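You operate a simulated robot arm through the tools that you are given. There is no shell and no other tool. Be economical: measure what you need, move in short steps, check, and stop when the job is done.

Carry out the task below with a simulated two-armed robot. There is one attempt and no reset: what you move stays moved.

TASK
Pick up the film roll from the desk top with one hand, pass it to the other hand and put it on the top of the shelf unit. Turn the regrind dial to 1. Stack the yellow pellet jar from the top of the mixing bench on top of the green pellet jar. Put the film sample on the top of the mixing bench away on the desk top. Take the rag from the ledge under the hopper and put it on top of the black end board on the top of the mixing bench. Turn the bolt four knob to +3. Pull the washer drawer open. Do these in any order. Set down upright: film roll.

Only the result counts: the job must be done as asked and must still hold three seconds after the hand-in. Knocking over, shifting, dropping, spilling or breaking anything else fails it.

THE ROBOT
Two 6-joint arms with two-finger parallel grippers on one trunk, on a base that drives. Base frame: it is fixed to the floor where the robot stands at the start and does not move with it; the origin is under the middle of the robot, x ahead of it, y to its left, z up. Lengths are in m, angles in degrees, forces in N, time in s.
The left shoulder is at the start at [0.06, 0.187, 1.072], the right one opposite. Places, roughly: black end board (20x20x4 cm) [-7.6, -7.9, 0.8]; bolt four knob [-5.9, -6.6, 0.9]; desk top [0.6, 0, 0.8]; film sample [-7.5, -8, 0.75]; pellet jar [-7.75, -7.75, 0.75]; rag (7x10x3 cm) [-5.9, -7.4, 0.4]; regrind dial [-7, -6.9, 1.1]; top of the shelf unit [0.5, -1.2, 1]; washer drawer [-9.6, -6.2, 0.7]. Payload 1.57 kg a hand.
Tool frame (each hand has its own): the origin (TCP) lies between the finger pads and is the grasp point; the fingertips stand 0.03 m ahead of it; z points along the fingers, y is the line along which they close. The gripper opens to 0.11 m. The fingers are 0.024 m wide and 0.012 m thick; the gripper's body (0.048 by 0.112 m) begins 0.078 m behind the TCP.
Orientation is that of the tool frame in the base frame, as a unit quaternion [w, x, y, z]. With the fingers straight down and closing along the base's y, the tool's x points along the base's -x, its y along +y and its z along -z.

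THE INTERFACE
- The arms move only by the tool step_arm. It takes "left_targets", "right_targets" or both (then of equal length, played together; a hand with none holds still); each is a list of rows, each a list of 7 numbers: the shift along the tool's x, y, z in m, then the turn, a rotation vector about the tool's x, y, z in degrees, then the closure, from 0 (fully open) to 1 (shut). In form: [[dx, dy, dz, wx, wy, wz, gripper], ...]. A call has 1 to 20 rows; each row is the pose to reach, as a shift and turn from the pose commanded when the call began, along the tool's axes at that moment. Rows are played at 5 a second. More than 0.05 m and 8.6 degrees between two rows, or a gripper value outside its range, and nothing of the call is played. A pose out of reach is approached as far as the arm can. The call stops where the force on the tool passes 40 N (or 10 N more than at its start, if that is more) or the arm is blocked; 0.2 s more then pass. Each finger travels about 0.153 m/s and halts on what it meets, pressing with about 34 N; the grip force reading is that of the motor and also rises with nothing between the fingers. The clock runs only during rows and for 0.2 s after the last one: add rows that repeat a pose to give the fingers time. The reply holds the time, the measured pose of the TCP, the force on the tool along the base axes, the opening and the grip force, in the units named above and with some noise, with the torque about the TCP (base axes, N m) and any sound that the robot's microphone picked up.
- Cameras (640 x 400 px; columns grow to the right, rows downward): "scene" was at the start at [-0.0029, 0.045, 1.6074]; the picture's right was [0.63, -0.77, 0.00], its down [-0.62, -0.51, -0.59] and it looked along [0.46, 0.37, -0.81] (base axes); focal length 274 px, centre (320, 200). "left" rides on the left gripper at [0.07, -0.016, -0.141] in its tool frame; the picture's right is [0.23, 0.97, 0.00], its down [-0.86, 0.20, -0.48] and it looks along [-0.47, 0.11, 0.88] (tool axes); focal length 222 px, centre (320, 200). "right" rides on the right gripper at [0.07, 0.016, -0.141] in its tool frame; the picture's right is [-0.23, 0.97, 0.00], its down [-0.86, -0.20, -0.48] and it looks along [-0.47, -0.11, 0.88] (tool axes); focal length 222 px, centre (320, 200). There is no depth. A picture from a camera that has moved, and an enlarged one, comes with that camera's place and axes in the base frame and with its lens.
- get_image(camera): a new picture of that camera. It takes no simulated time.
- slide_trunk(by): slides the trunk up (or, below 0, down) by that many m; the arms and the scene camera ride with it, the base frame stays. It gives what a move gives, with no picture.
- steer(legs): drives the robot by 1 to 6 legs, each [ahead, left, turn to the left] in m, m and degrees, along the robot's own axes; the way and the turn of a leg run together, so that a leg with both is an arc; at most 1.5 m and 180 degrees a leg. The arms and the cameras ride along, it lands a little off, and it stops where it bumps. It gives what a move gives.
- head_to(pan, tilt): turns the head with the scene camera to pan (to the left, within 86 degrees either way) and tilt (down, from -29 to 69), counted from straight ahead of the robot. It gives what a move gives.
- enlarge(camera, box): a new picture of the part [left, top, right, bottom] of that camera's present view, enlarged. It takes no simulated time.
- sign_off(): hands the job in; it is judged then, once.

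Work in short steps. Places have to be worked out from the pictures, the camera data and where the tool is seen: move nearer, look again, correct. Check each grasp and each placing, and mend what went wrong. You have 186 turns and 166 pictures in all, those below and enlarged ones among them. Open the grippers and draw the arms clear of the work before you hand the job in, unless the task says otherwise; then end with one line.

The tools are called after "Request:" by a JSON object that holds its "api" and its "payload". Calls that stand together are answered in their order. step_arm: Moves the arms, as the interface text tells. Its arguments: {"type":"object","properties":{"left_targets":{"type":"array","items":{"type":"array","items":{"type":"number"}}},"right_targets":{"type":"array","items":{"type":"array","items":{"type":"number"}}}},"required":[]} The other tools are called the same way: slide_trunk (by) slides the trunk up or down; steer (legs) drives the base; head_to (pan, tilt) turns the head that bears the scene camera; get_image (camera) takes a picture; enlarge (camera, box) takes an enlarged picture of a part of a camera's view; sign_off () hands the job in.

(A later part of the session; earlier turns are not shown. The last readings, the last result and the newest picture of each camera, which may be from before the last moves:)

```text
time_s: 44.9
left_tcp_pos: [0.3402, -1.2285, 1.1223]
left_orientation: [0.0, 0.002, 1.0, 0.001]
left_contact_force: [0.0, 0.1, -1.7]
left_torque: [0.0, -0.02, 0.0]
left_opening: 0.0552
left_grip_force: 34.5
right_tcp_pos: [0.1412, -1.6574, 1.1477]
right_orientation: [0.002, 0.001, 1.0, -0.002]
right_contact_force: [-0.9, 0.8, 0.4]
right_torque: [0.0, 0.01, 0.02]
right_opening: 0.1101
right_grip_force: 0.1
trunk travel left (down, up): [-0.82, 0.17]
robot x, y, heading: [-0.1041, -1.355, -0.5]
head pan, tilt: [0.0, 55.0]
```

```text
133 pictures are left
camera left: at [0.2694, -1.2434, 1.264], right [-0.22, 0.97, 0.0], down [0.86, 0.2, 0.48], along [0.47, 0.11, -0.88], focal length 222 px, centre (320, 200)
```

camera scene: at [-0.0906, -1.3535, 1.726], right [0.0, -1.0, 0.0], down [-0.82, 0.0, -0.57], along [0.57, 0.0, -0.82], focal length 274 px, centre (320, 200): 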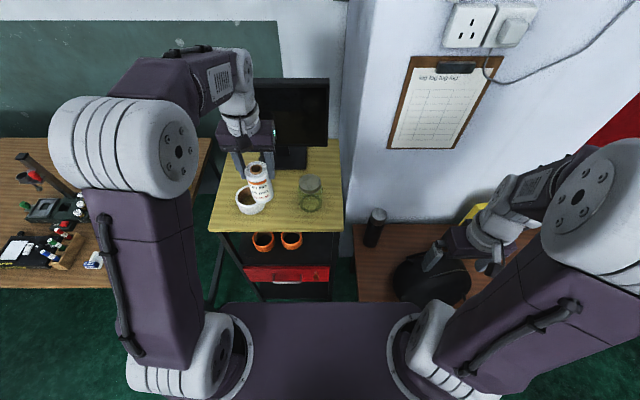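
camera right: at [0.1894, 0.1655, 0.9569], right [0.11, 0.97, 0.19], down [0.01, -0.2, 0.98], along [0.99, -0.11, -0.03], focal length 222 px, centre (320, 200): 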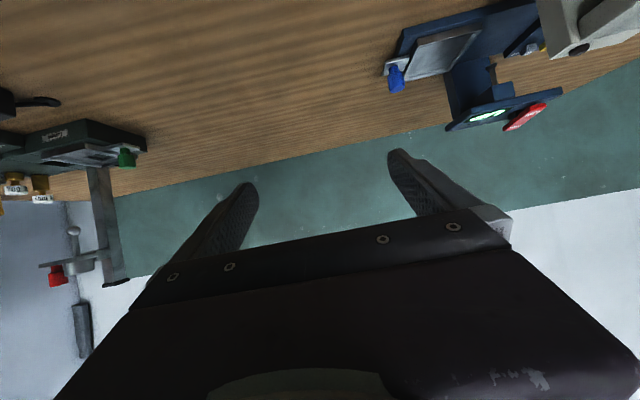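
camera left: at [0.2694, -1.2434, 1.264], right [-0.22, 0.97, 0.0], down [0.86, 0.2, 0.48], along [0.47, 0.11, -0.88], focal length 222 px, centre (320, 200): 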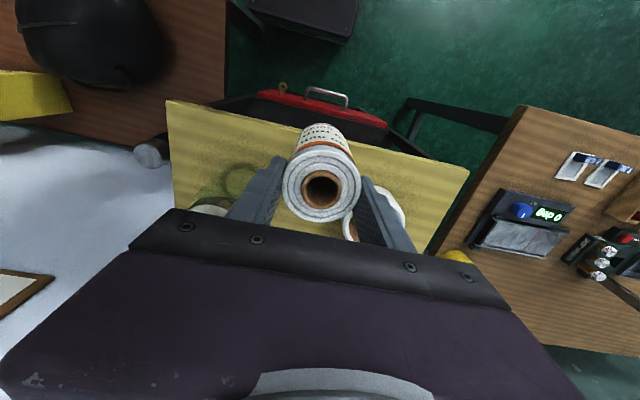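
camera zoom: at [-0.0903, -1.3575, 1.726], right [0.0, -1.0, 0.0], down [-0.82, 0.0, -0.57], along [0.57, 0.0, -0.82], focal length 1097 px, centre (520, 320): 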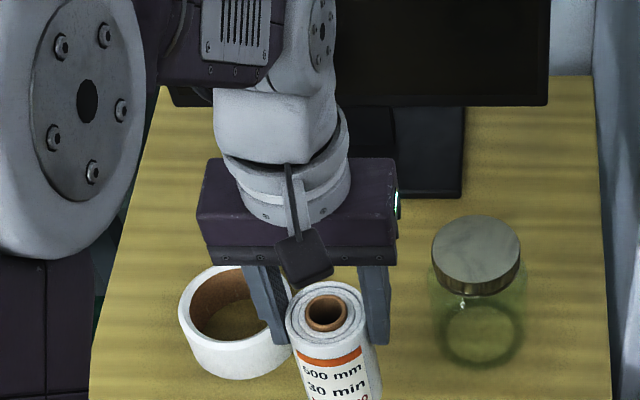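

I check the shelf's front edge relative to the roll's base before setting it down.

Request:
{"api": "enlarge", "payload": {"camera": "scene", "box": [200, 180, 360, 280]}}

Request:
{"api": "enlarge", "payload": {"camera": "left", "box": [150, 70, 490, 270]}}

```text
4.00 times, centred on (280, 230) of scene
camera zoom: at [-0.0903, -1.3575, 1.726], right [0.0, -1.0, 0.0], down [-0.82, 0.0, -0.57], along [0.57, 0.0, -0.82], focal length 1097 px, centre (480, 80)
```

zoom: 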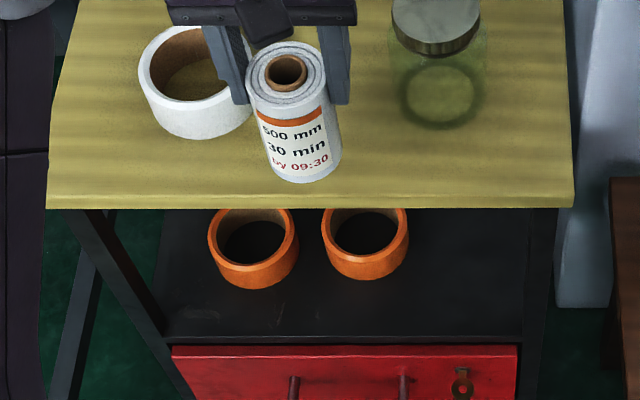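

```text
1.88 times, centred on (320, 170) of left
camera zoom: at [0.2694, -1.2434, 1.264], right [-0.22, 0.97, 0.0], down [0.86, 0.2, 0.48], along [0.47, 0.11, -0.88], focal length 418 px, centre (320, 256)
```

zoom: 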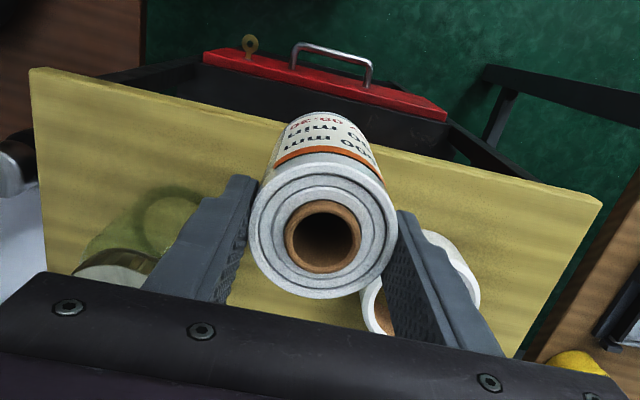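

The base is right at the front edge; fingertips stay above the tape's height, so I move 2.5 cm inward, then lower until contact.

Request:
{"api": "step_arm", "payload": {"left_targets": [[-0.025, -0.005, 0, 0, 0, 0, 0.7], [-0.025, -0.005, 0.01, 0, 0, 0, 0.7], [-0.025, -0.005, 0.017, 0, 0, 0, 0.7], [-0.025, -0.005, 0.021, 0, 0, 0, 0.7], [-0.025, -0.005, 0.025, 0, 0, 0, 0.7], [-0.025, -0.005, 0.025, 0, 0, 0, 0.7]]}}

Request:
{"api": "enlarge", "payload": {"camera": "scene", "box": [200, 150, 360, 250]}}

```text
time_s: 46.3
left_tcp_pos: [0.3675, -1.2329, 1.0969]
left_orientation: [-0.001, 0.001, 1.0, 0.0]
left_contact_force: [0.4, -0.6, -2.2]
left_torque: [-0.02, 0.01, -0.03]
left_opening: 0.0551
left_grip_force: 34.5
right_tcp_pos: [0.1418, -1.6564, 1.149]
right_orientation: [0.002, 0.001, 1.0, -0.001]
right_contact_force: [0.1, -0.2, 0.6]
right_torque: [-0.01, -0.01, -0.01]
right_opening: 0.1098
right_grip_force: 0.1
trunk travel left (down, up): [-0.82, 0.17]
robot x, y, heading: [-0.1013, -1.3551, -0.3]
head pan, tilt: [0.0, 55.0]
```

```text
4.00 times, centred on (280, 200) of scene
camera zoom: at [-0.0908, -1.3571, 1.726], right [0.0, -1.0, 0.0], down [-0.82, 0.0, -0.57], along [0.57, 0.0, -0.82], focal length 1097 px, centre (480, 200)
```

zoom: 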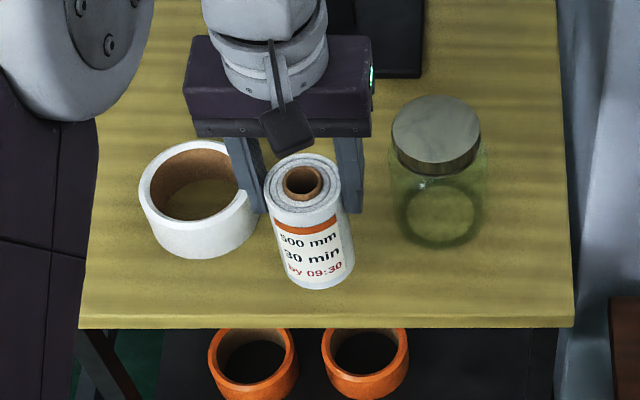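

No contact yet; continue lowering in small steps.

Request:
{"api": "step_arm", "payload": {"left_targets": [[0, 0, 0.004, 0, 0, 0, 0.7], [0, 0, 0.008, 0, 0, 0, 0.7], [0, 0, 0.011, 0, 0, 0, 0.7], [0, 0, 0.014, 0, 0, 0, 0.7], [0, 0, 0.014, 0, 0, 0, 0.7]]}}

Request:
{"api": "enlarge", "payload": {"camera": "scene", "box": [200, 150, 360, 250]}}

```text
time_s: 47.5
left_tcp_pos: [0.3657, -1.2338, 1.0828]
left_orientation: [-0.001, 0.001, 1.0, 0.0]
left_contact_force: [0.7, -0.3, -2.0]
left_torque: [0.05, -0.03, -0.02]
left_opening: 0.0551
left_grip_force: 34.4
right_tcp_pos: [0.1418, -1.657, 1.1495]
right_orientation: [0.002, 0.001, 1.0, -0.001]
right_contact_force: [0.0, -0.1, 0.6]
right_torque: [-0.01, 0.01, 0.01]
right_opening: 0.1101
right_grip_force: 0.1
trunk travel left (down, up): [-0.82, 0.17]
robot x, y, heading: [-0.1054, -1.3606, -0.5]
head pan, tilt: [0.0, 55.0]
```

```text
4.00 times, centred on (280, 200) of scene
camera zoom: at [-0.0905, -1.3571, 1.726], right [0.0, -1.0, 0.0], down [-0.82, 0.0, -0.57], along [0.57, 0.0, -0.82], focal length 1097 px, centre (480, 200)
```

zoom: 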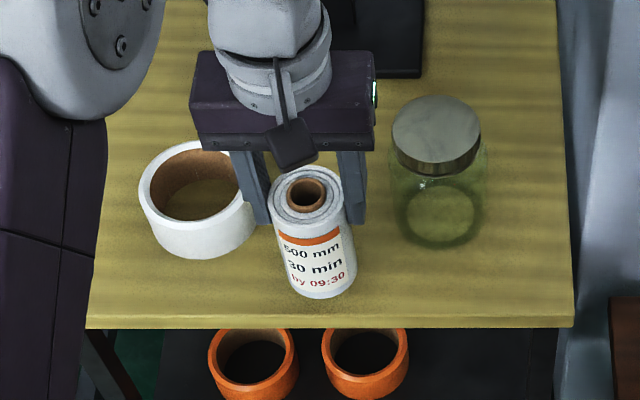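

Triangulating the shelf corners from two views gives shelf z≈0.945 and front edge x≈0.34. So I move forward to x≈0.40, y≈−1.225, then lower.

Request:
{"api": "step_arm", "payload": {"left_targets": [[-0.018, 0.005, 0, 0, 0, 0, 0.7], [-0.035, 0.009, 0, 0, 0, 0, 0.7], [-0.035, 0.009, 0.015, 0, 0, 0, 0.7], [-0.035, 0.009, 0.024, 0, 0, 0, 0.7], [-0.035, 0.009, 0.029, 0, 0, 0, 0.7], [-0.035, 0.009, 0.033, 0, 0, 0, 0.7], [-0.035, 0.009, 0.036, 0, 0, 0, 0.7], [-0.035, 0.009, 0.036, 0, 0, 0, 0.7]]}}

Request:
{"api": "enlarge", "payload": {"camera": "scene", "box": [200, 150, 360, 250]}}

```text
time_s: 49.3
left_tcp_pos: [0.399, -1.2241, 1.0495]
left_orientation: [0.001, 0.001, 1.0, 0.0]
left_contact_force: [1.2, 3.7, 16.4]
left_torque: [0.19, 0.42, -0.08]
left_opening: 0.0551
left_grip_force: 34.1
right_tcp_pos: [0.1414, -1.6585, 1.1497]
right_orientation: [0.002, 0.003, 1.0, -0.002]
right_contact_force: [-0.8, -0.2, -0.1]
right_torque: [0.01, 0.01, -0.02]
right_opening: 0.1103
right_grip_force: 0.0
trunk travel left (down, up): [-0.82, 0.17]
robot x, y, heading: [-0.1057, -1.354, -0.4]
head pan, tilt: [0.0, 55.0]
```

```text
4.00 times, centred on (280, 200) of scene
camera zoom: at [-0.0926, -1.357, 1.7263], right [0.0, -1.0, 0.0], down [-0.82, 0.0, -0.57], along [0.57, 0.0, -0.82], focal length 1097 px, centre (480, 200)
```

zoom: 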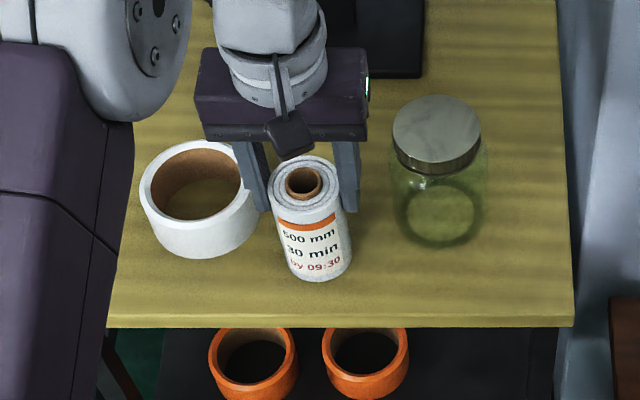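

Contact (16 N). Ease up 2 mm, open, and rise straight.

Request:
{"api": "step_arm", "payload": {"left_targets": [[0, 0, -0.001, 0, 0, 0, 0.45], [0, 0, -0.001, 0, 0, 0, 0.35], [0, 0, -0.001, 0, 0, 0, 0.28], [0, 0, -0.04, 0, 0, 0, 0.28], [0, 0, -0.08, 0, 0, 0, 0.28], [0, 0, -0.12, 0, 0, 0, 0.28], [0, 0, -0.16, 0, 0, 0, 0.28]]}}

Request:
{"api": "enlarge", "payload": {"camera": "scene", "box": [200, 150, 360, 250]}}

```text
time_s: 50.9
left_tcp_pos: [0.4011, -1.2253, 1.2076]
left_orientation: [-0.001, 0.002, 1.0, 0.0]
left_contact_force: [-0.1, 0.2, 0.3]
left_torque: [0.02, -0.01, 0.01]
left_opening: 0.0793
left_grip_force: 0.1
right_tcp_pos: [0.1415, -1.6578, 1.1479]
right_orientation: [0.001, 0.002, 1.0, -0.002]
right_contact_force: [0.1, 0.1, 0.1]
right_torque: [-0.01, -0.03, -0.01]
right_opening: 0.1102
right_grip_force: 0.0
trunk travel left (down, up): [-0.82, 0.17]
robot x, y, heading: [-0.1049, -1.3571, -0.4]
head pan, tilt: [0.0, 55.0]
```

```text
4.00 times, centred on (280, 200) of scene
camera zoom: at [-0.0915, -1.3574, 1.7259], right [0.0, -1.0, 0.0], down [-0.82, 0.0, -0.57], along [0.57, 0.0, -0.82], focal length 1097 px, centre (480, 200)
```

zoom: 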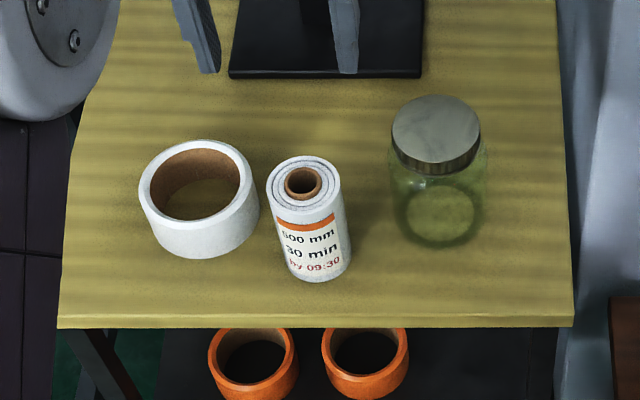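

The roll stands upright on the shelf. I fold the left arm in, then drive back left and turn to survey the route toward the mixing area (−x, −y).

Request:
{"api": "step_arm", "payload": {"left_targets": [[0.04, 0, 0, 0, 0, 0, 0], [0.08, 0.02, 0, 0, 0, 0, 0], [0.12, 0.05, 0, 0, 0, 0, 0], [0.16, 0.08, 0, 0, 0, 0, 0], [0.2, 0.11, 0, 0, 0, 0, 0], [0.23, 0.14, 0, 0, 0, 0, 0], [0.25, 0.17, 0, 0, 0, 0, 0], [0.25, 0.17, 0, 0, 0, 0, 0]]}}

Request:
{"api": "steer", "payload": {"legs": [[0, 0.9, 0], [-0.4, 0.2, 0], [0, 0, 130]]}}

Request:
{"api": "head_to", "payload": {"pan": 20, "tilt": 12}}

Request:
{"api": "get_image", "payload": {"camera": "scene"}}

```text
time_s: 52.7
left_tcp_pos: [0.1504, -1.0515, 1.2068]
left_orientation: [0.0, 0.003, 1.0, 0.001]
left_contact_force: [1.0, -0.6, 0.7]
left_torque: [0.0, -0.03, -0.01]
left_opening: 0.1096
left_grip_force: 0.2
right_tcp_pos: [0.1419, -1.6575, 1.1478]
right_orientation: [0.001, 0.002, 1.0, -0.001]
right_contact_force: [0.1, -0.6, -0.9]
right_torque: [0.02, -0.04, -0.03]
right_opening: 0.1101
right_grip_force: 0.1
trunk travel left (down, up): [-0.82, 0.17]
robot x, y, heading: [-0.1034, -1.3531, -0.4]
head pan, tilt: [0.0, 55.0]
```

```text
time_s: 65.1
left_tcp_pos: [-0.8957, -0.2622, 1.207]
left_orientation: [0.0, 0.905, -0.426, 0.0]
left_contact_force: [0.3, -0.2, 0.2]
left_torque: [-0.01, 0.01, -0.02]
left_opening: 0.11
left_grip_force: 0.0
right_tcp_pos: [-0.4232, 0.1201, 1.1482]
right_orientation: [-0.003, 0.905, -0.426, -0.001]
right_contact_force: [-0.3, -0.3, -0.3]
right_torque: [0.04, 0.0, 0.0]
right_opening: 0.1101
right_grip_force: 0.0
trunk travel left (down, up): [-0.82, 0.17]
robot x, y, heading: [-0.4974, -0.2624, 129.6]
head pan, tilt: [0.0, 55.0]
```

```text
time_s: 66.2
left_tcp_pos: [-0.8945, -0.2616, 1.207]
left_orientation: [0.0, 0.905, -0.425, 0.0]
left_contact_force: [-0.6, 0.2, 0.6]
left_torque: [0.01, -0.01, 0.02]
left_opening: 0.1101
left_grip_force: 0.0
right_tcp_pos: [-0.4227, 0.1191, 1.1472]
right_orientation: [-0.003, 0.905, -0.425, -0.001]
right_contact_force: [-1.0, 0.0, -0.4]
right_torque: [0.01, 0.0, -0.02]
right_opening: 0.1101
right_grip_force: 0.1
trunk travel left (down, up): [-0.82, 0.17]
robot x, y, heading: [-0.4974, -0.2623, 129.9]
head pan, tilt: [20.0, 12.0]
```

```text
126 pictures are left
camera scene: at [-0.5398, -0.2625, 1.791], right [0.51, 0.86, 0.0], down [0.18, -0.11, -0.98], along [-0.84, 0.5, -0.21], focal length 274 px, centre (320, 200)
```

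scene: 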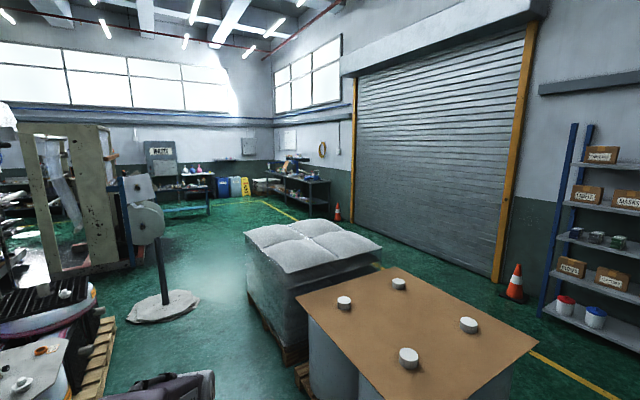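

I need to look more to the left (toward −x, −y).

Request:
{"api": "head_to", "payload": {"pan": 86, "tilt": 15}}

Request:
{"api": "get_image", "payload": {"camera": "scene"}}

```text
time_s: 67.6
left_tcp_pos: [-0.8948, -0.2609, 1.2075]
left_orientation: [0.0, 0.905, -0.426, 0.0]
left_contact_force: [-0.6, 0.3, -0.7]
left_torque: [-0.03, -0.04, -0.01]
left_opening: 0.1097
left_grip_force: 0.0
right_tcp_pos: [-0.4222, 0.1184, 1.1472]
right_orientation: [-0.002, 0.905, -0.426, -0.001]
right_contact_force: [-0.4, 0.2, -0.2]
right_torque: [0.0, -0.04, 0.0]
right_opening: 0.1099
right_grip_force: 0.0
trunk travel left (down, up): [-0.82, 0.17]
robot x, y, heading: [-0.5005, -0.2647, 129.6]
head pan, tilt: [85.9, 15.0]
```

```text
125 pictures are left
camera scene: at [-0.5356, -0.364, 1.7862], right [-0.58, 0.81, 0.0], down [0.21, 0.15, -0.97], along [-0.79, -0.56, -0.26], focal length 274 px, centre (320, 200)
```

scene: 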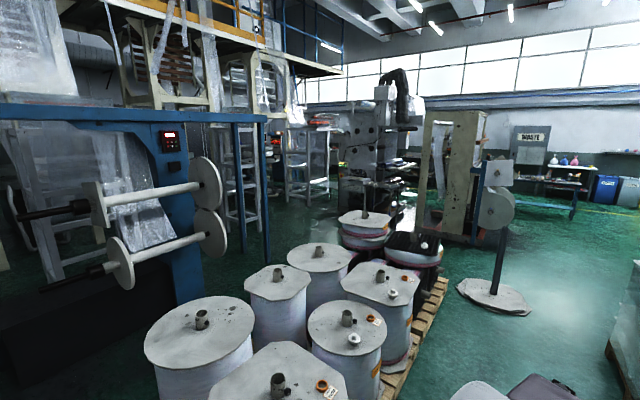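

A pallet row blocks the direct way; there is a lane along −x (y≈−0.1) past a pole stand. I turn to face −x and drive along it.

Request:
{"api": "steer", "payload": {"legs": [[0, 0, 50.4], [1.5, -0.1, 0], [0.7, 0, 0]]}}

Request:
{"api": "head_to", "payload": {"pan": 30, "tilt": 20}}

Request:
{"api": "get_image", "payload": {"camera": "scene"}}

```text
refused: leg 2 is longer than a leg can be; nothing moved
```

```text
time_s: 68.8
left_tcp_pos: [-0.8955, -0.2618, 1.2073]
left_orientation: [0.0, 0.905, -0.426, 0.001]
left_contact_force: [0.4, -0.4, -0.6]
left_torque: [-0.01, -0.01, 0.0]
left_opening: 0.1101
left_grip_force: 0.0
right_tcp_pos: [-0.4228, 0.1188, 1.1493]
right_orientation: [-0.002, 0.905, -0.425, 0.0]
right_contact_force: [-0.3, 0.3, -0.9]
right_torque: [0.02, 0.02, 0.04]
right_opening: 0.11
right_grip_force: 0.0
trunk travel left (down, up): [-0.82, 0.17]
robot x, y, heading: [-0.4976, -0.2639, 129.8]
head pan, tilt: [30.0, 20.0]
```

```text
124 pictures are left
camera scene: at [-0.5468, -0.2774, 1.7781], right [0.35, 0.94, 0.0], down [0.32, -0.12, -0.94], along [-0.88, 0.33, -0.34], focal length 274 px, centre (320, 200)
```

scene: 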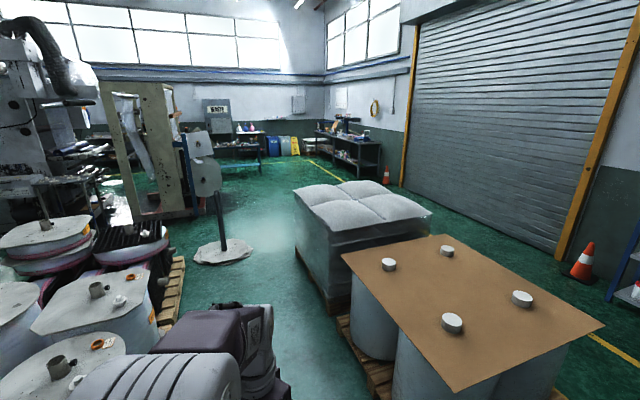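

The lane is y −0.8…0.42, then I pass to the +y side of the pole. I send legs within the limit.

Request:
{"api": "steer", "payload": {"legs": [[0, 0, 50.2], [1.45, -0.08, 0], [1.25, 0, 0], [0.4, -0.6, 0], [1.3, 0, 0]]}}

Request:
{"api": "head_to", "payload": {"pan": 50, "tilt": 20}}

Request:
{"api": "get_image", "payload": {"camera": "scene"}}

```text
time_s: 85.4
left_tcp_pos: [-3.5136, -0.3875, 1.2057]
left_orientation: [-0.002, 1.0, 0.001, -0.001]
left_contact_force: [-0.3, 0.4, 0.0]
left_torque: [0.01, 0.06, 0.01]
left_opening: 0.1099
left_grip_force: 0.1
right_tcp_pos: [-3.5072, 0.2188, 1.149]
right_orientation: [-0.005, 1.0, 0.0, -0.003]
right_contact_force: [0.2, -0.5, 0.4]
right_torque: [0.03, 0.02, 0.04]
right_opening: 0.11
right_grip_force: 0.0
trunk travel left (down, up): [-0.82, 0.17]
robot x, y, heading: [-3.2636, -0.0767, -180.0]
head pan, tilt: [30.0, 20.0]
stopped in leg 4: the robot was blocked; the commanded pose is now the measured one
```

```text
time_s: 86.2
left_tcp_pos: [-3.5172, -0.3808, 1.2072]
left_orientation: [0.003, 1.0, -0.001, 0.001]
left_contact_force: [-1.2, 0.7, 0.2]
left_torque: [-0.03, -0.03, -0.01]
left_opening: 0.11
left_grip_force: 0.1
right_tcp_pos: [-3.5118, 0.2257, 1.1474]
right_orientation: [-0.001, 1.0, 0.001, 0.0]
right_contact_force: [-0.1, 0.5, 0.1]
right_torque: [0.01, -0.01, -0.02]
right_opening: 0.1098
right_grip_force: 0.0
trunk travel left (down, up): [-0.82, 0.17]
robot x, y, heading: [-3.2627, -0.0766, -180.2]
head pan, tilt: [50.0, 20.0]
```

```text
123 pictures are left
camera scene: at [-3.2659, -0.1465, 1.7782], right [-0.77, 0.64, 0.0], down [0.22, 0.26, -0.94], along [-0.6, -0.72, -0.34], focal length 274 px, centre (320, 200)
```

scene: 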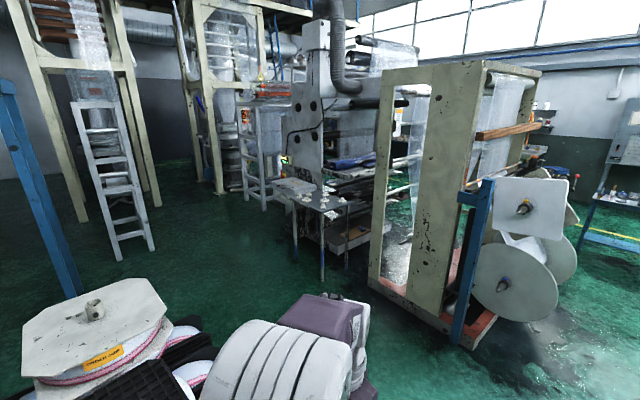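

Blocked by something while sidestepping. I look ahead and down to see it.

Request:
{"api": "head_to", "payload": {"pan": -25, "tilt": 40}}

Request:
{"api": "get_image", "payload": {"camera": "scene"}}

```text
time_s: 87.7
left_tcp_pos: [-3.5158, -0.3843, 1.2072]
left_orientation: [0.0, 1.0, 0.001, 0.0]
left_contact_force: [-0.2, -0.2, -0.5]
left_torque: [0.01, 0.01, 0.0]
left_opening: 0.1099
left_grip_force: 0.0
right_tcp_pos: [-3.5096, 0.2237, 1.149]
right_orientation: [-0.002, 1.0, 0.001, -0.002]
right_contact_force: [-0.2, -0.2, 0.1]
right_torque: [0.01, 0.02, -0.03]
right_opening: 0.1099
right_grip_force: 0.2
trunk travel left (down, up): [-0.82, 0.17]
robot x, y, heading: [-3.2643, -0.0742, -179.8]
head pan, tilt: [-25.0, 40.0]
```

```text
122 pictures are left
camera scene: at [-3.2801, -0.0439, 1.7467], right [0.42, 0.91, 0.0], down [0.58, -0.27, -0.77], along [-0.69, 0.32, -0.64], focal length 274 px, centre (320, 200)
```

scene: 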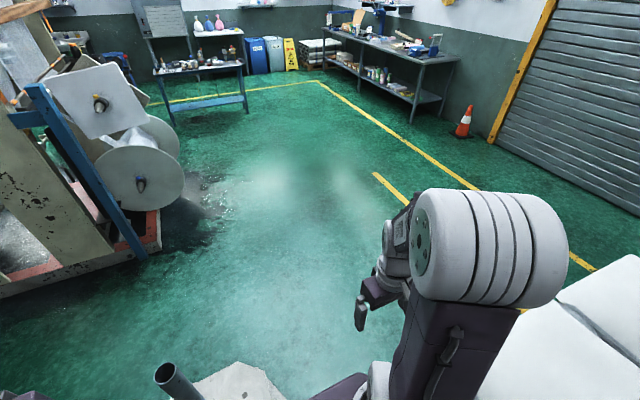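

A heavy stand base is right in front and the bag pallet on the right. I look steeply down to measure the gap.

Request:
{"api": "head_to", "payload": {"pan": -10, "tilt": 65}}

Request:
{"api": "get_image", "payload": {"camera": "scene"}}

Request:
{"api": "get_image", "payload": {"camera": "right"}}

```text
time_s: 88.5
left_tcp_pos: [-3.5171, -0.3836, 1.2072]
left_orientation: [0.001, 1.0, 0.0, 0.0]
left_contact_force: [1.0, -0.2, -0.2]
left_torque: [-0.01, -0.06, -0.03]
left_opening: 0.11
left_grip_force: 0.0
right_tcp_pos: [-3.5088, 0.2244, 1.1482]
right_orientation: [-0.001, 1.0, 0.001, -0.002]
right_contact_force: [0.4, -0.8, 0.2]
right_torque: [0.03, -0.02, -0.01]
right_opening: 0.1101
right_grip_force: 0.1
trunk travel left (down, up): [-0.82, 0.17]
robot x, y, heading: [-3.2652, -0.0817, -180.0]
head pan, tilt: [-10.0, 65.0]
```

```text
121 pictures are left
camera scene: at [-3.2631, -0.0686, 1.7144], right [0.17, 0.98, 0.0], down [0.89, -0.16, -0.42], along [-0.42, 0.07, -0.91], focal length 274 px, centre (320, 200)
```

scene: 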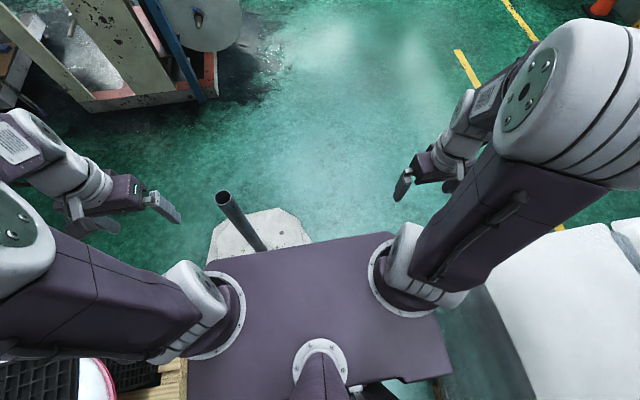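

```text
120 pictures are left
camera right: at [-3.4393, 0.2065, 1.2896], right [-0.23, -0.97, 0.0], down [-0.85, 0.2, 0.48], along [-0.47, 0.11, -0.88], focal length 222 px, centre (320, 200)
```

right: 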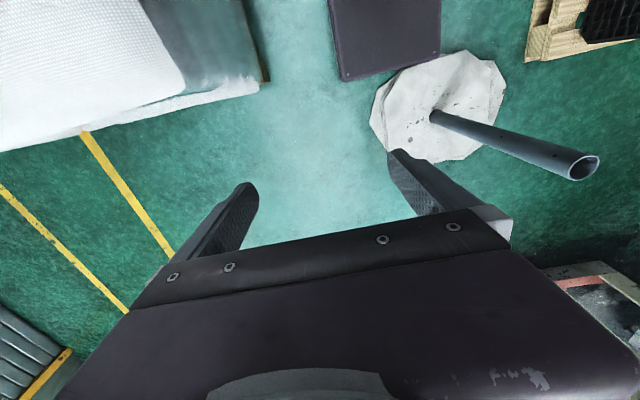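

The gap beside the stand (~0.5 m) is too narrow. I back out and go round the other side of the bag pallets, along the shutter (y≈2.1), which looked clear.

Request:
{"api": "steer", "payload": {"legs": [[-1.4, 0.09, 0], [-1.45, 0, 0], [0, -1.1, 0], [0, -1.1, 0]]}}

Request:
{"api": "head_to", "payload": {"pan": 0, "tilt": 25}}

Request:
{"api": "get_image", "payload": {"camera": "scene"}}

```text
time_s: 113.0
left_tcp_pos: [-0.6639, 1.7676, 1.2064]
left_orientation: [0.0, 1.0, 0.001, -0.001]
left_contact_force: [0.5, 1.2, -0.8]
left_torque: [0.01, -0.01, 0.02]
left_opening: 0.1102
left_grip_force: 0.0
right_tcp_pos: [-0.6579, 2.3725, 1.149]
right_orientation: [-0.003, 1.0, 0.001, -0.001]
right_contact_force: [0.6, -0.2, 0.6]
right_torque: [-0.01, -0.01, -0.03]
right_opening: 0.11
right_grip_force: 0.1
trunk travel left (down, up): [-0.82, 0.17]
robot x, y, heading: [-0.4103, 2.0749, -179.9]
head pan, tilt: [-10.0, 65.0]
```

```text
time_s: 114.0
left_tcp_pos: [-0.6637, 1.7664, 1.2074]
left_orientation: [0.0, 1.0, 0.001, 0.0]
left_contact_force: [-0.6, -0.7, -0.3]
left_torque: [0.0, 0.0, 0.02]
left_opening: 0.11
left_grip_force: 0.2
right_tcp_pos: [-0.6595, 2.3731, 1.149]
right_orientation: [-0.002, 1.0, 0.003, -0.002]
right_contact_force: [0.2, -0.3, 0.4]
right_torque: [-0.01, -0.02, 0.0]
right_opening: 0.11
right_grip_force: 0.1
trunk travel left (down, up): [-0.82, 0.17]
robot x, y, heading: [-0.413, 2.0709, -179.9]
head pan, tilt: [0.0, 25.0]
```

```text
119 pictures are left
camera scene: at [-0.4434, 2.0712, 1.7699], right [0.0, 1.0, 0.0], down [0.42, 0.0, -0.91], along [-0.91, 0.0, -0.42], focal length 274 px, centre (320, 200)
```

scene: 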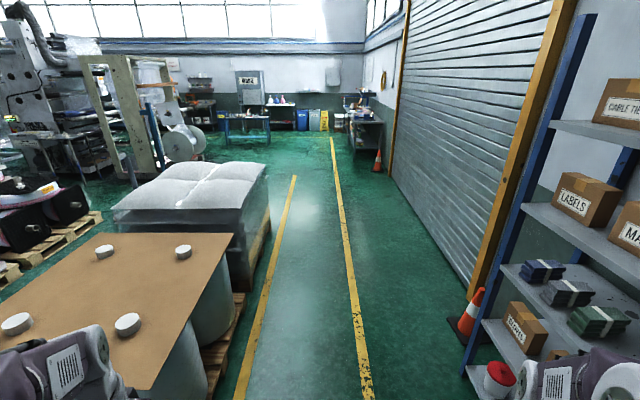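

Clear lane. Drive 4.2 m ahead, then sidestep left into the open area beyond the pallets.

Request:
{"api": "steer", "payload": {"legs": [[1.4, 0, 0], [1.4, 0, 0], [1.45, 0, 0], [0, 1.3, 0]]}}

Request:
{"api": "head_to", "payload": {"pan": 60, "tilt": 30}}

Request:
{"api": "get_image", "payload": {"camera": "scene"}}

```text
time_s: 140.8
left_tcp_pos: [-4.9601, 0.4294, 1.207]
left_orientation: [0.001, 1.0, -0.015, 0.0]
left_contact_force: [0.0, 0.4, -0.3]
left_torque: [-0.04, 0.02, 0.02]
left_opening: 0.11
left_grip_force: 0.0
right_tcp_pos: [-4.9347, 1.0336, 1.148]
right_orientation: [-0.002, 1.0, -0.015, -0.002]
right_contact_force: [-0.3, -0.1, -1.1]
right_torque: [0.02, 0.0, -0.01]
right_opening: 0.1101
right_grip_force: 0.0
trunk travel left (down, up): [-0.82, 0.17]
robot x, y, heading: [-4.6987, 0.7251, 178.2]
head pan, tilt: [0.0, 25.0]
```

```text
time_s: 142.1
left_tcp_pos: [-4.9605, 0.4266, 1.2073]
left_orientation: [0.0, 1.0, -0.015, 0.001]
left_contact_force: [-0.4, 0.3, -0.2]
left_torque: [0.03, 0.0, 0.03]
left_opening: 0.11
left_grip_force: 0.1
right_tcp_pos: [-4.9352, 1.0336, 1.1482]
right_orientation: [-0.003, 1.0, -0.015, -0.002]
right_contact_force: [-0.2, 0.3, 0.1]
right_torque: [-0.02, -0.03, 0.01]
right_opening: 0.11
right_grip_force: 0.2
trunk travel left (down, up): [-0.82, 0.17]
robot x, y, heading: [-4.6994, 0.7238, 178.2]
head pan, tilt: [60.0, 30.0]
```

```text
118 pictures are left
camera scene: at [-4.6853, 0.6444, 1.762], right [-0.85, 0.53, 0.0], down [0.26, 0.42, -0.87], along [-0.46, -0.74, -0.5], focal length 274 px, centre (320, 200)
```

scene: 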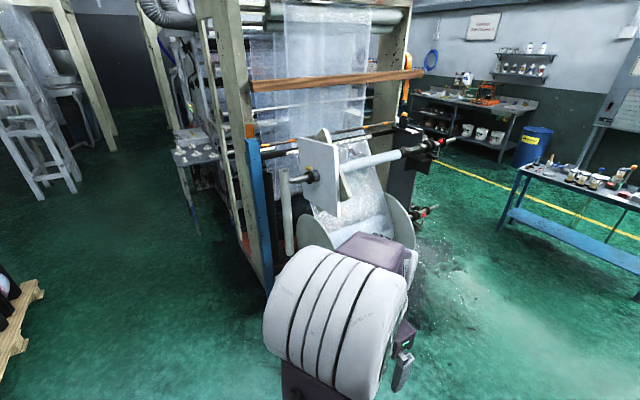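

The lane on the near side of the frame (x≈−4.45) is open down to y≈−4. I straighten and sidestep down it.

Request:
{"api": "steer", "payload": {"legs": [[-0.25, 0, 1.8], [0, 1.4, 0], [-0.15, 0.6, 0], [0, 1.4, 0], [0, 0.8, 0]]}}

Request:
{"api": "head_to", "payload": {"pan": 65, "tilt": 20}}

Request:
{"api": "get_image", "payload": {"camera": "scene"}}

```text
time_s: 164.0
left_tcp_pos: [-4.3421, -3.7936, 1.2066]
left_orientation: [0.001, 1.0, 0.031, -0.001]
left_contact_force: [0.1, 0.8, 0.2]
left_torque: [0.0, -0.05, -0.04]
left_opening: 0.1098
left_grip_force: 0.1
right_tcp_pos: [-4.3735, -3.1885, 1.148]
right_orientation: [-0.003, 1.0, 0.031, -0.002]
right_contact_force: [-0.6, -0.3, 0.1]
right_torque: [0.02, 0.03, -0.01]
right_opening: 0.1101
right_grip_force: 0.1
trunk travel left (down, up): [-0.82, 0.17]
robot x, y, heading: [-4.1109, -3.472, -176.5]
head pan, tilt: [60.0, 30.0]
```

```text
time_s: 164.8
left_tcp_pos: [-4.3421, -3.7949, 1.2076]
left_orientation: [0.001, 0.999, 0.032, 0.0]
left_contact_force: [0.2, 0.1, -0.4]
left_torque: [0.01, -0.03, -0.04]
left_opening: 0.1101
left_grip_force: 0.1
right_tcp_pos: [-4.3726, -3.1891, 1.1488]
right_orientation: [-0.002, 0.999, 0.032, -0.001]
right_contact_force: [0.6, 0.0, 0.2]
right_torque: [0.03, -0.03, -0.03]
right_opening: 0.1099
right_grip_force: 0.0
trunk travel left (down, up): [-0.82, 0.17]
robot x, y, heading: [-4.1133, -3.475, -176.4]
head pan, tilt: [65.0, 20.0]
```

```text
117 pictures are left
camera scene: at [-4.0821, -3.5584, 1.778], right [-0.93, 0.36, 0.0], down [0.12, 0.32, -0.94], along [-0.34, -0.87, -0.34], focal length 274 px, centre (320, 200)
```

scene: 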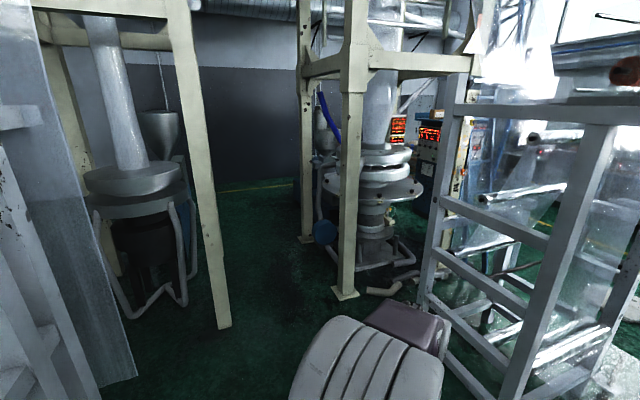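

Two blown-film towers; there's a 1.1 m gap between their legs at x≈−4.5. I straighten, move to x=−4.52 and sidestep through to y≈−6.4.

Request:
{"api": "steer", "payload": {"legs": [[0.4, 0, -3.6], [0, 1.4, 0]]}}

Request:
{"api": "get_image", "payload": {"camera": "scene"}}

```text
time_s: 173.9
left_tcp_pos: [-4.7617, -5.2172, 1.2075]
left_orientation: [0.001, 1.0, -0.001, 0.0]
left_contact_force: [-0.4, -0.1, -0.2]
left_torque: [-0.02, 0.0, 0.0]
left_opening: 0.1099
left_grip_force: 0.0
right_tcp_pos: [-4.754, -4.6105, 1.1464]
right_orientation: [-0.002, 1.0, 0.0, -0.001]
right_contact_force: [0.1, -0.1, -0.5]
right_torque: [-0.01, 0.03, 0.01]
right_opening: 0.1099
right_grip_force: 0.1
trunk travel left (down, up): [-0.82, 0.17]
robot x, y, heading: [-4.5057, -4.9106, 179.6]
head pan, tilt: [65.0, 20.0]
```

```text
116 pictures are left
camera scene: at [-4.4873, -4.9974, 1.7781], right [-0.91, 0.42, 0.0], down [0.14, 0.31, -0.94], along [-0.4, -0.85, -0.34], focal length 274 px, centre (320, 200)
```

scene: 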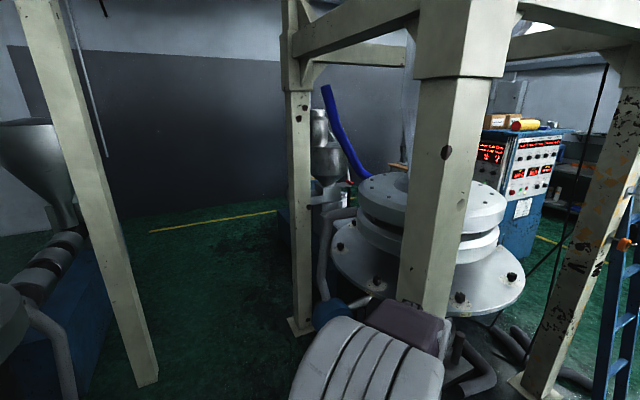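

I continue 2.1 m further to pass the far leg and look at the die, hopper and bench.

Request:
{"api": "steer", "payload": {"legs": [[0, 1.4, 0.4], [0, 0.75, 0]]}}

Request:
{"api": "head_to", "payload": {"pan": 10, "tilt": 25}}

Request:
{"api": "get_image", "payload": {"camera": "scene"}}

```text
time_s: 184.7
left_tcp_pos: [-4.7372, -7.3972, 1.2063]
left_orientation: [0.0, 1.0, 0.0, -0.001]
left_contact_force: [0.0, 0.2, 0.8]
left_torque: [-0.04, -0.05, -0.08]
left_opening: 0.1101
left_grip_force: 0.0
right_tcp_pos: [-4.7296, -6.7902, 1.1473]
right_orientation: [-0.002, 1.0, 0.0, -0.001]
right_contact_force: [-0.2, 0.5, -0.1]
right_torque: [-0.02, -0.05, 0.0]
right_opening: 0.11
right_grip_force: 0.0
trunk travel left (down, up): [-0.82, 0.17]
robot x, y, heading: [-4.4858, -7.0899, 179.9]
head pan, tilt: [65.0, 20.0]
```

```text
time_s: 186.0
left_tcp_pos: [-4.7373, -7.3978, 1.206]
left_orientation: [0.001, 1.0, 0.0, 0.0]
left_contact_force: [0.1, -0.2, -0.5]
left_torque: [-0.01, 0.01, -0.02]
left_opening: 0.1098
left_grip_force: 0.1
right_tcp_pos: [-4.7291, -6.7914, 1.149]
right_orientation: [-0.002, 1.0, 0.0, -0.002]
right_contact_force: [0.3, 0.4, 0.1]
right_torque: [0.03, 0.01, 0.0]
right_opening: 0.1099
right_grip_force: 0.1
trunk travel left (down, up): [-0.82, 0.17]
robot x, y, heading: [-4.4805, -7.0907, 180.2]
head pan, tilt: [10.0, 25.0]
```

```text
115 pictures are left
camera scene: at [-4.5142, -7.1098, 1.77], right [-0.17, 0.98, 0.0], down [0.42, 0.07, -0.91], along [-0.89, -0.16, -0.42], focal length 274 px, centre (320, 200)
```

scene: 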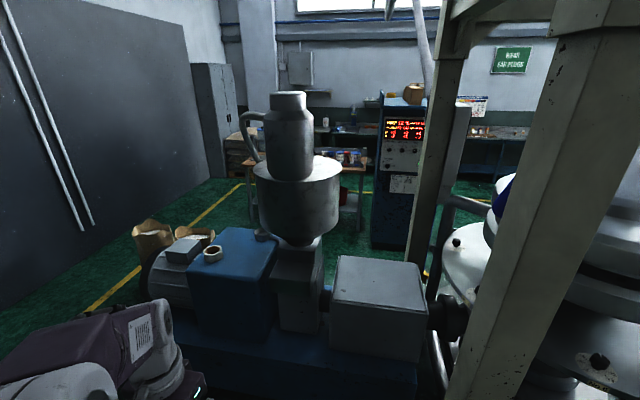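

The hopper is at about (−5.9,−7.45); the knob at (−5.9,−6.6) is seen at (455,245). I zoom on the hopper base and the bolt.

Request:
{"api": "enlarge", "payload": {"camera": "scene", "box": [220, 90, 480, 260]}}

```text
2.35 times, centred on (350, 175) of scene
camera zoom: at [-4.5142, -7.1098, 1.77], right [-0.17, 0.98, 0.0], down [0.42, 0.07, -0.91], along [-0.89, -0.16, -0.42], focal length 646 px, centre (249, 259)
```

zoom: 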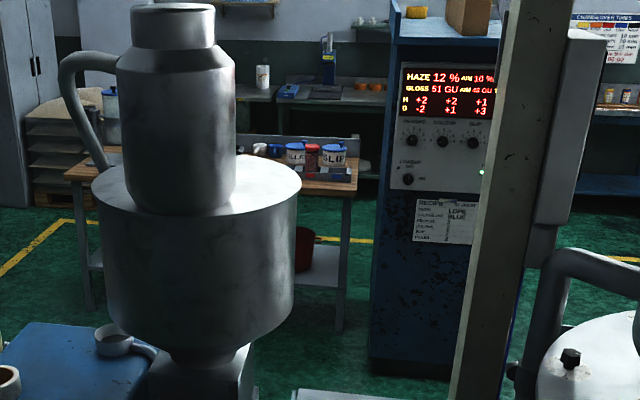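

The control cabinet and mixing bench face +x behind the extruder; the way in is around the motor end (y<−8.4). I sidestep to y≈−8.85 and look.

Request:
{"api": "steer", "payload": {"legs": [[0, 1.4, 0], [0, 0.35, 0]]}}

Request:
{"api": "head_to", "payload": {"pan": -5, "tilt": 30}}

Request:
{"api": "get_image", "payload": {"camera": "scene"}}

```text
time_s: 194.8
left_tcp_pos: [-4.7386, -9.1367, 1.2073]
left_orientation: [0.001, 1.0, -0.002, 0.0]
left_contact_force: [0.0, 0.4, 0.0]
left_torque: [-0.01, 0.0, 0.0]
left_opening: 0.11
left_grip_force: 0.0
right_tcp_pos: [-4.7296, -8.5304, 1.1485]
right_orientation: [-0.001, 1.0, -0.001, -0.001]
right_contact_force: [-0.4, 0.4, -0.1]
right_torque: [-0.05, 0.0, -0.02]
right_opening: 0.1103
right_grip_force: 0.0
trunk travel left (down, up): [-0.82, 0.17]
robot x, y, heading: [-4.4824, -8.8322, 179.9]
head pan, tilt: [10.0, 25.0]
```

```text
time_s: 195.6
left_tcp_pos: [-4.7381, -9.1404, 1.2075]
left_orientation: [0.0, 1.0, -0.001, 0.0]
left_contact_force: [0.0, -0.5, 0.6]
left_torque: [0.01, -0.03, 0.02]
left_opening: 0.11
left_grip_force: 0.0
right_tcp_pos: [-4.7296, -8.5329, 1.149]
right_orientation: [-0.002, 1.0, 0.0, -0.001]
right_contact_force: [-0.2, -0.3, -0.5]
right_torque: [0.0, 0.0, -0.01]
right_opening: 0.1098
right_grip_force: 0.2
trunk travel left (down, up): [-0.82, 0.17]
robot x, y, heading: [-4.4829, -8.834, 180.0]
head pan, tilt: [-5.0, 30.0]
```

```text
113 pictures are left
camera scene: at [-4.5137, -8.8286, 1.762], right [0.09, 1.0, 0.0], down [0.5, -0.04, -0.87], along [-0.86, 0.08, -0.5], focal length 274 px, centre (320, 200)
```

scene: 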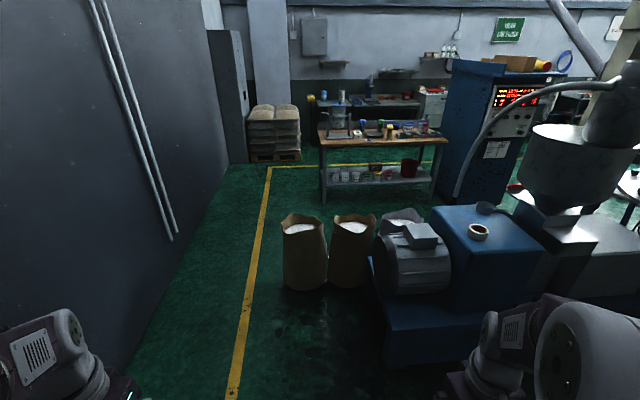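

The sacks end at y≈−8.97 and the wall is at y≈−10, so I pass at y≈−9.45, then come to x≈−6.85 and sidestep in front of the mixing bench.

Request:
{"api": "steer", "payload": {"legs": [[0, 0.61, 0], [1.2, 0, 0], [1.15, 0, 0], [0, -1.3, 0]]}}

Request:
{"api": "head_to", "payload": {"pan": -10, "tilt": 40}}

Request:
{"api": "get_image", "payload": {"camera": "scene"}}

```text
time_s: 216.1
left_tcp_pos: [-7.0724, -8.4169, 1.2062]
left_orientation: [0.0, 1.0, -0.003, 0.0]
left_contact_force: [-0.2, 0.0, -0.2]
left_torque: [-0.03, 0.02, 0.01]
left_opening: 0.11
left_grip_force: 0.0
right_tcp_pos: [-7.0614, -7.8101, 1.1479]
right_orientation: [-0.003, 1.0, -0.003, -0.002]
right_contact_force: [-0.3, 0.3, 0.7]
right_torque: [0.0, -0.02, -0.02]
right_opening: 0.1099
right_grip_force: 0.0
trunk travel left (down, up): [-0.82, 0.17]
robot x, y, heading: [-6.8194, -8.1128, 179.5]
head pan, tilt: [-5.0, 30.0]
```

```text
time_s: 216.8
left_tcp_pos: [-7.0725, -8.4154, 1.2077]
left_orientation: [0.001, 1.0, -0.004, 0.0]
left_contact_force: [1.1, -0.7, -0.4]
left_torque: [-0.01, -0.04, -0.01]
left_opening: 0.11
left_grip_force: 0.0
right_tcp_pos: [-7.0601, -7.8084, 1.1479]
right_orientation: [-0.003, 1.0, -0.003, -0.002]
right_contact_force: [-1.2, 0.2, 0.5]
right_torque: [0.02, -0.01, 0.0]
right_opening: 0.1098
right_grip_force: 0.0
trunk travel left (down, up): [-0.82, 0.17]
robot x, y, heading: [-6.8123, -8.113, 179.5]
head pan, tilt: [-10.0, 40.0]
```

```text
112 pictures are left
camera scene: at [-6.8401, -8.0984, 1.7467], right [0.18, 0.98, 0.0], down [0.63, -0.12, -0.77], along [-0.75, 0.14, -0.64], focal length 274 px, centre (320, 200)
```

scene: 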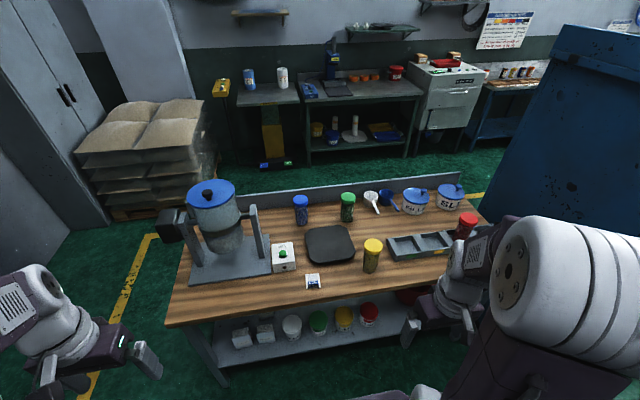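

Everything on the bench is in view: yellow jar, green jar, black board, film sample. I zoom in.

Request:
{"api": "enlarge", "payload": {"camera": "scene", "box": [260, 170, 420, 300]}}

```text
3.08 times, centred on (340, 235) of scene
camera zoom: at [-6.8401, -8.0984, 1.7467], right [0.18, 0.98, 0.0], down [0.63, -0.12, -0.77], along [-0.75, 0.14, -0.64], focal length 844 px, centre (258, 92)
```

zoom: 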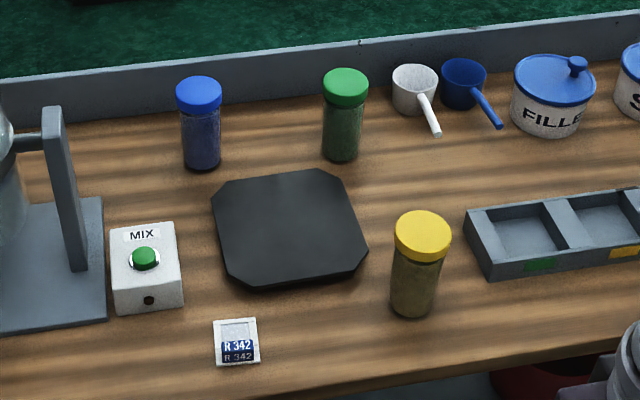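

Positions (bench z≈0.75): yellow jar (−7.515,−7.75), green jar (−7.82,−7.77), board (−7.64,−7.90), sample (−7.487,−8.007). I bring the base closer with the right shoulder in line with the jars.

Request:
{"api": "steer", "payload": {"legs": [[0.0, -0.16, 0.5], [0.23, 0, 0]]}}

Request:
{"api": "step_arm", "payload": {"right_targets": [[-0.02, 0, 0, 0, -7.5, 0, 0], [-0.05, 0, 0, 0, -15, 0, 0], [-0.08, 0, 0, 0, -22.5, 0, 0], [-0.11, 0.02, 0, 0, -30, 0, 0], [-0.13, 0.04, 0.0, 0, -37.5, 0, 0], [-0.15, 0.06, 0.0, 0, -45, 0, 0], [-0.16, 0.08, 0.0, 0, -52.5, 0, 0], [-0.16, 0.09, 0.0, 0, -60, 0, 0], [-0.16, 0.09, 0.0, 0, -60, 0, 0]]}}

Request:
{"api": "get_image", "payload": {"camera": "right"}}

```text
time_s: 219.6
left_tcp_pos: [-7.2948, -8.2596, 1.2084]
left_orientation: [0.001, 1.0, 0.001, -0.001]
left_contact_force: [0.2, -0.1, 0.7]
left_torque: [-0.01, 0.03, 0.01]
left_opening: 0.11
left_grip_force: 0.0
right_tcp_pos: [-7.2877, -7.6523, 1.1491]
right_orientation: [-0.003, 1.0, 0.001, -0.002]
right_contact_force: [0.0, -0.1, -0.4]
right_torque: [-0.02, 0.0, 0.0]
right_opening: 0.1098
right_grip_force: 0.0
trunk travel left (down, up): [-0.82, 0.17]
robot x, y, heading: [-7.0439, -7.949, -180.1]
head pan, tilt: [-10.0, 40.0]
```

```text
time_s: 221.6
left_tcp_pos: [-7.2972, -8.258, 1.2077]
left_orientation: [0.001, 1.0, 0.001, 0.001]
left_contact_force: [-0.2, -0.3, 0.3]
left_torque: [-0.01, 0.0, 0.0]
left_opening: 0.1099
left_grip_force: 0.0
right_tcp_pos: [-7.5279, -7.7273, 1.1848]
right_orientation: [0.024, 0.87, -0.011, -0.493]
right_contact_force: [-0.6, 0.6, -0.3]
right_torque: [-0.04, -0.04, 0.01]
right_opening: 0.1101
right_grip_force: 0.1
right hand out of reach, approached as far as the arm can: row 4, 5, 6, 7, 8, 9
trunk travel left (down, up): [-0.82, 0.17]
robot x, y, heading: [-7.0468, -7.9543, -180.0]
head pan, tilt: [-10.0, 40.0]
```

```text
110 pictures are left
camera right: at [-7.3709, -7.7431, 1.1985], right [-0.11, -0.96, 0.25], down [-0.03, 0.25, 0.97], along [-0.99, 0.1, -0.06], focal length 222 px, centre (320, 200)
```

right: 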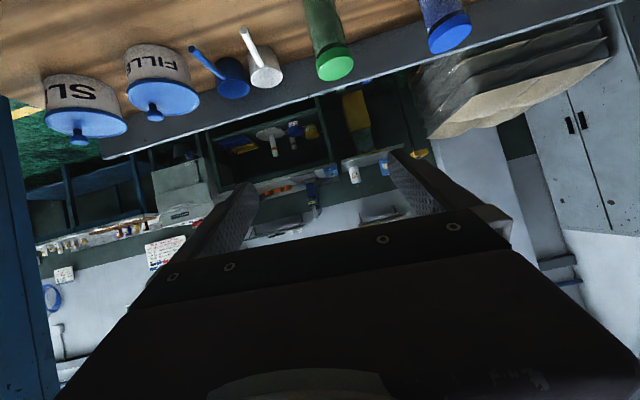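

At this distance a 30° pitch is too close in for the arm. I back the base 14 cm for the pick; later I drive forward for the stacking.

Request:
{"api": "steer", "payload": {"legs": [[-0.14, 0, 0]]}}

Request:
{"api": "step_arm", "payload": {"right_targets": [[0.02, 0, 0.03, 0, 0, 0, 0], [0.04, 0, 0.06, 0, 0, 0, 0], [0.06, 0, 0.09, 0, 0, 0, 0], [0.06, 0, 0.09, 0, 0, 0, 0]]}}

Request:
{"api": "get_image", "payload": {"camera": "right"}}

```text
time_s: 222.9
left_tcp_pos: [-7.1578, -8.2588, 1.2068]
left_orientation: [0.001, 1.0, 0.002, 0.002]
left_contact_force: [-0.9, 0.4, 1.0]
left_torque: [-0.02, -0.01, 0.02]
left_opening: 0.1098
left_grip_force: 0.0
right_tcp_pos: [-7.3896, -7.7301, 1.1847]
right_orientation: [0.025, 0.87, -0.009, -0.493]
right_contact_force: [-0.8, 0.2, -0.1]
right_torque: [0.0, 0.0, -0.02]
right_opening: 0.1101
right_grip_force: 0.0
trunk travel left (down, up): [-0.82, 0.17]
robot x, y, heading: [-6.9015, -7.9549, -180.0]
head pan, tilt: [-10.0, 40.0]
```

```text
time_s: 223.9
left_tcp_pos: [-7.1558, -8.2589, 1.2067]
left_orientation: [0.0, 1.0, 0.002, 0.0]
left_contact_force: [0.3, -0.1, -0.3]
left_torque: [0.0, 0.0, 0.0]
left_opening: 0.1098
left_grip_force: 0.1
right_tcp_pos: [-7.45, -7.7238, 1.0997]
right_orientation: [0.041, 0.871, -0.013, -0.489]
right_contact_force: [-0.3, 0.4, -0.4]
right_torque: [-0.02, 0.0, 0.03]
right_opening: 0.1099
right_grip_force: 0.0
right hand out of reach, approached as far as the arm can: row 1, 2, 3, 4
trunk travel left (down, up): [-0.82, 0.17]
robot x, y, heading: [-6.9021, -7.9526, -179.6]
head pan, tilt: [-10.0, 40.0]
```

```text
109 pictures are left
camera right: at [-7.2914, -7.7359, 1.1147], right [-0.1, -0.96, 0.27], down [-0.04, 0.28, 0.96], along [-0.99, 0.09, -0.07], focal length 222 px, centre (320, 200)
```

right: 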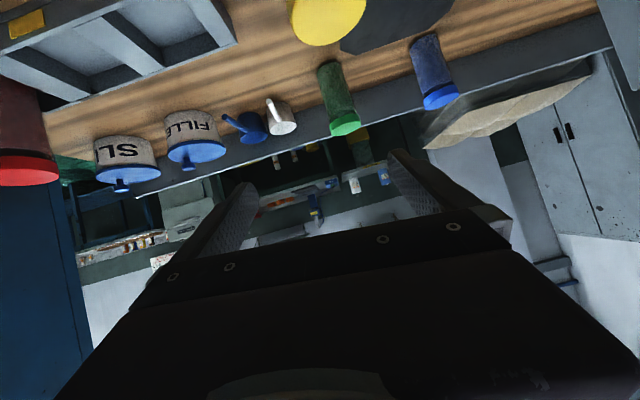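

Lower heights should be within the fold limit. I lower the hand in front of the jar to z≈0.86.

Request:
{"api": "step_arm", "payload": {"right_targets": [[0.027, 0.001, 0.03, 0, 0, 0, 0], [0.054, 0.003, 0.06, 0, 0, 0, 0], [0.082, 0.004, 0.09, 0, 0, 0, 0], [0.109, 0.005, 0.118, 0, 0, 0, 0], [0.136, 0.007, 0.148, 0, 0, 0, 0], [0.136, 0.007, 0.148, 0, 0, 0, 0]]}}

Request:
{"api": "get_image", "payload": {"camera": "right"}}

```text
time_s: 225.0
left_tcp_pos: [-7.1547, -8.2587, 1.2056]
left_orientation: [0.0, 1.0, 0.002, 0.0]
left_contact_force: [0.0, 1.1, 0.0]
left_torque: [0.02, -0.05, 0.02]
left_opening: 0.11
left_grip_force: 0.1
right_tcp_pos: [-7.5228, -7.7105, 0.9548]
right_orientation: [0.039, 0.861, -0.014, -0.506]
right_contact_force: [0.1, 0.1, 0.2]
right_torque: [0.0, -0.01, -0.01]
right_opening: 0.1101
right_grip_force: 0.1
right hand out of reach, approached as far as the arm can: row 1, 2, 3, 4, 5
trunk travel left (down, up): [-0.82, 0.17]
robot x, y, heading: [-6.9036, -7.9535, -179.7]
head pan, tilt: [-10.0, 40.0]
stopped in row 5 (right hand): the force on the tool passed its limit (the readings are from after the stop); the commanded pose is now the measured one
```

```text
108 pictures are left
camera right: at [-7.3651, -7.7233, 0.9638], right [-0.09, -0.96, 0.28], down [0.0, 0.28, 0.96], along [-1.0, 0.09, -0.03], focal length 222 px, centre (320, 200)
```

right: 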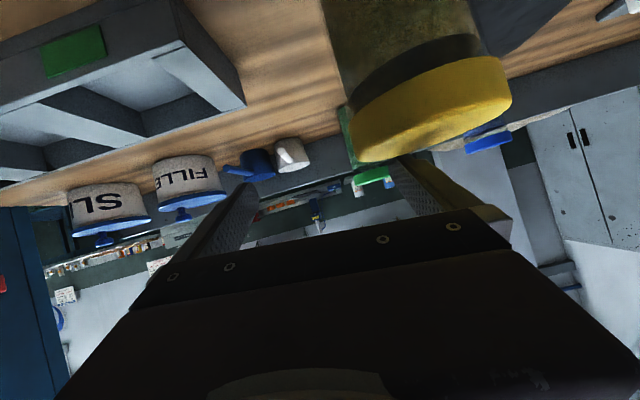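

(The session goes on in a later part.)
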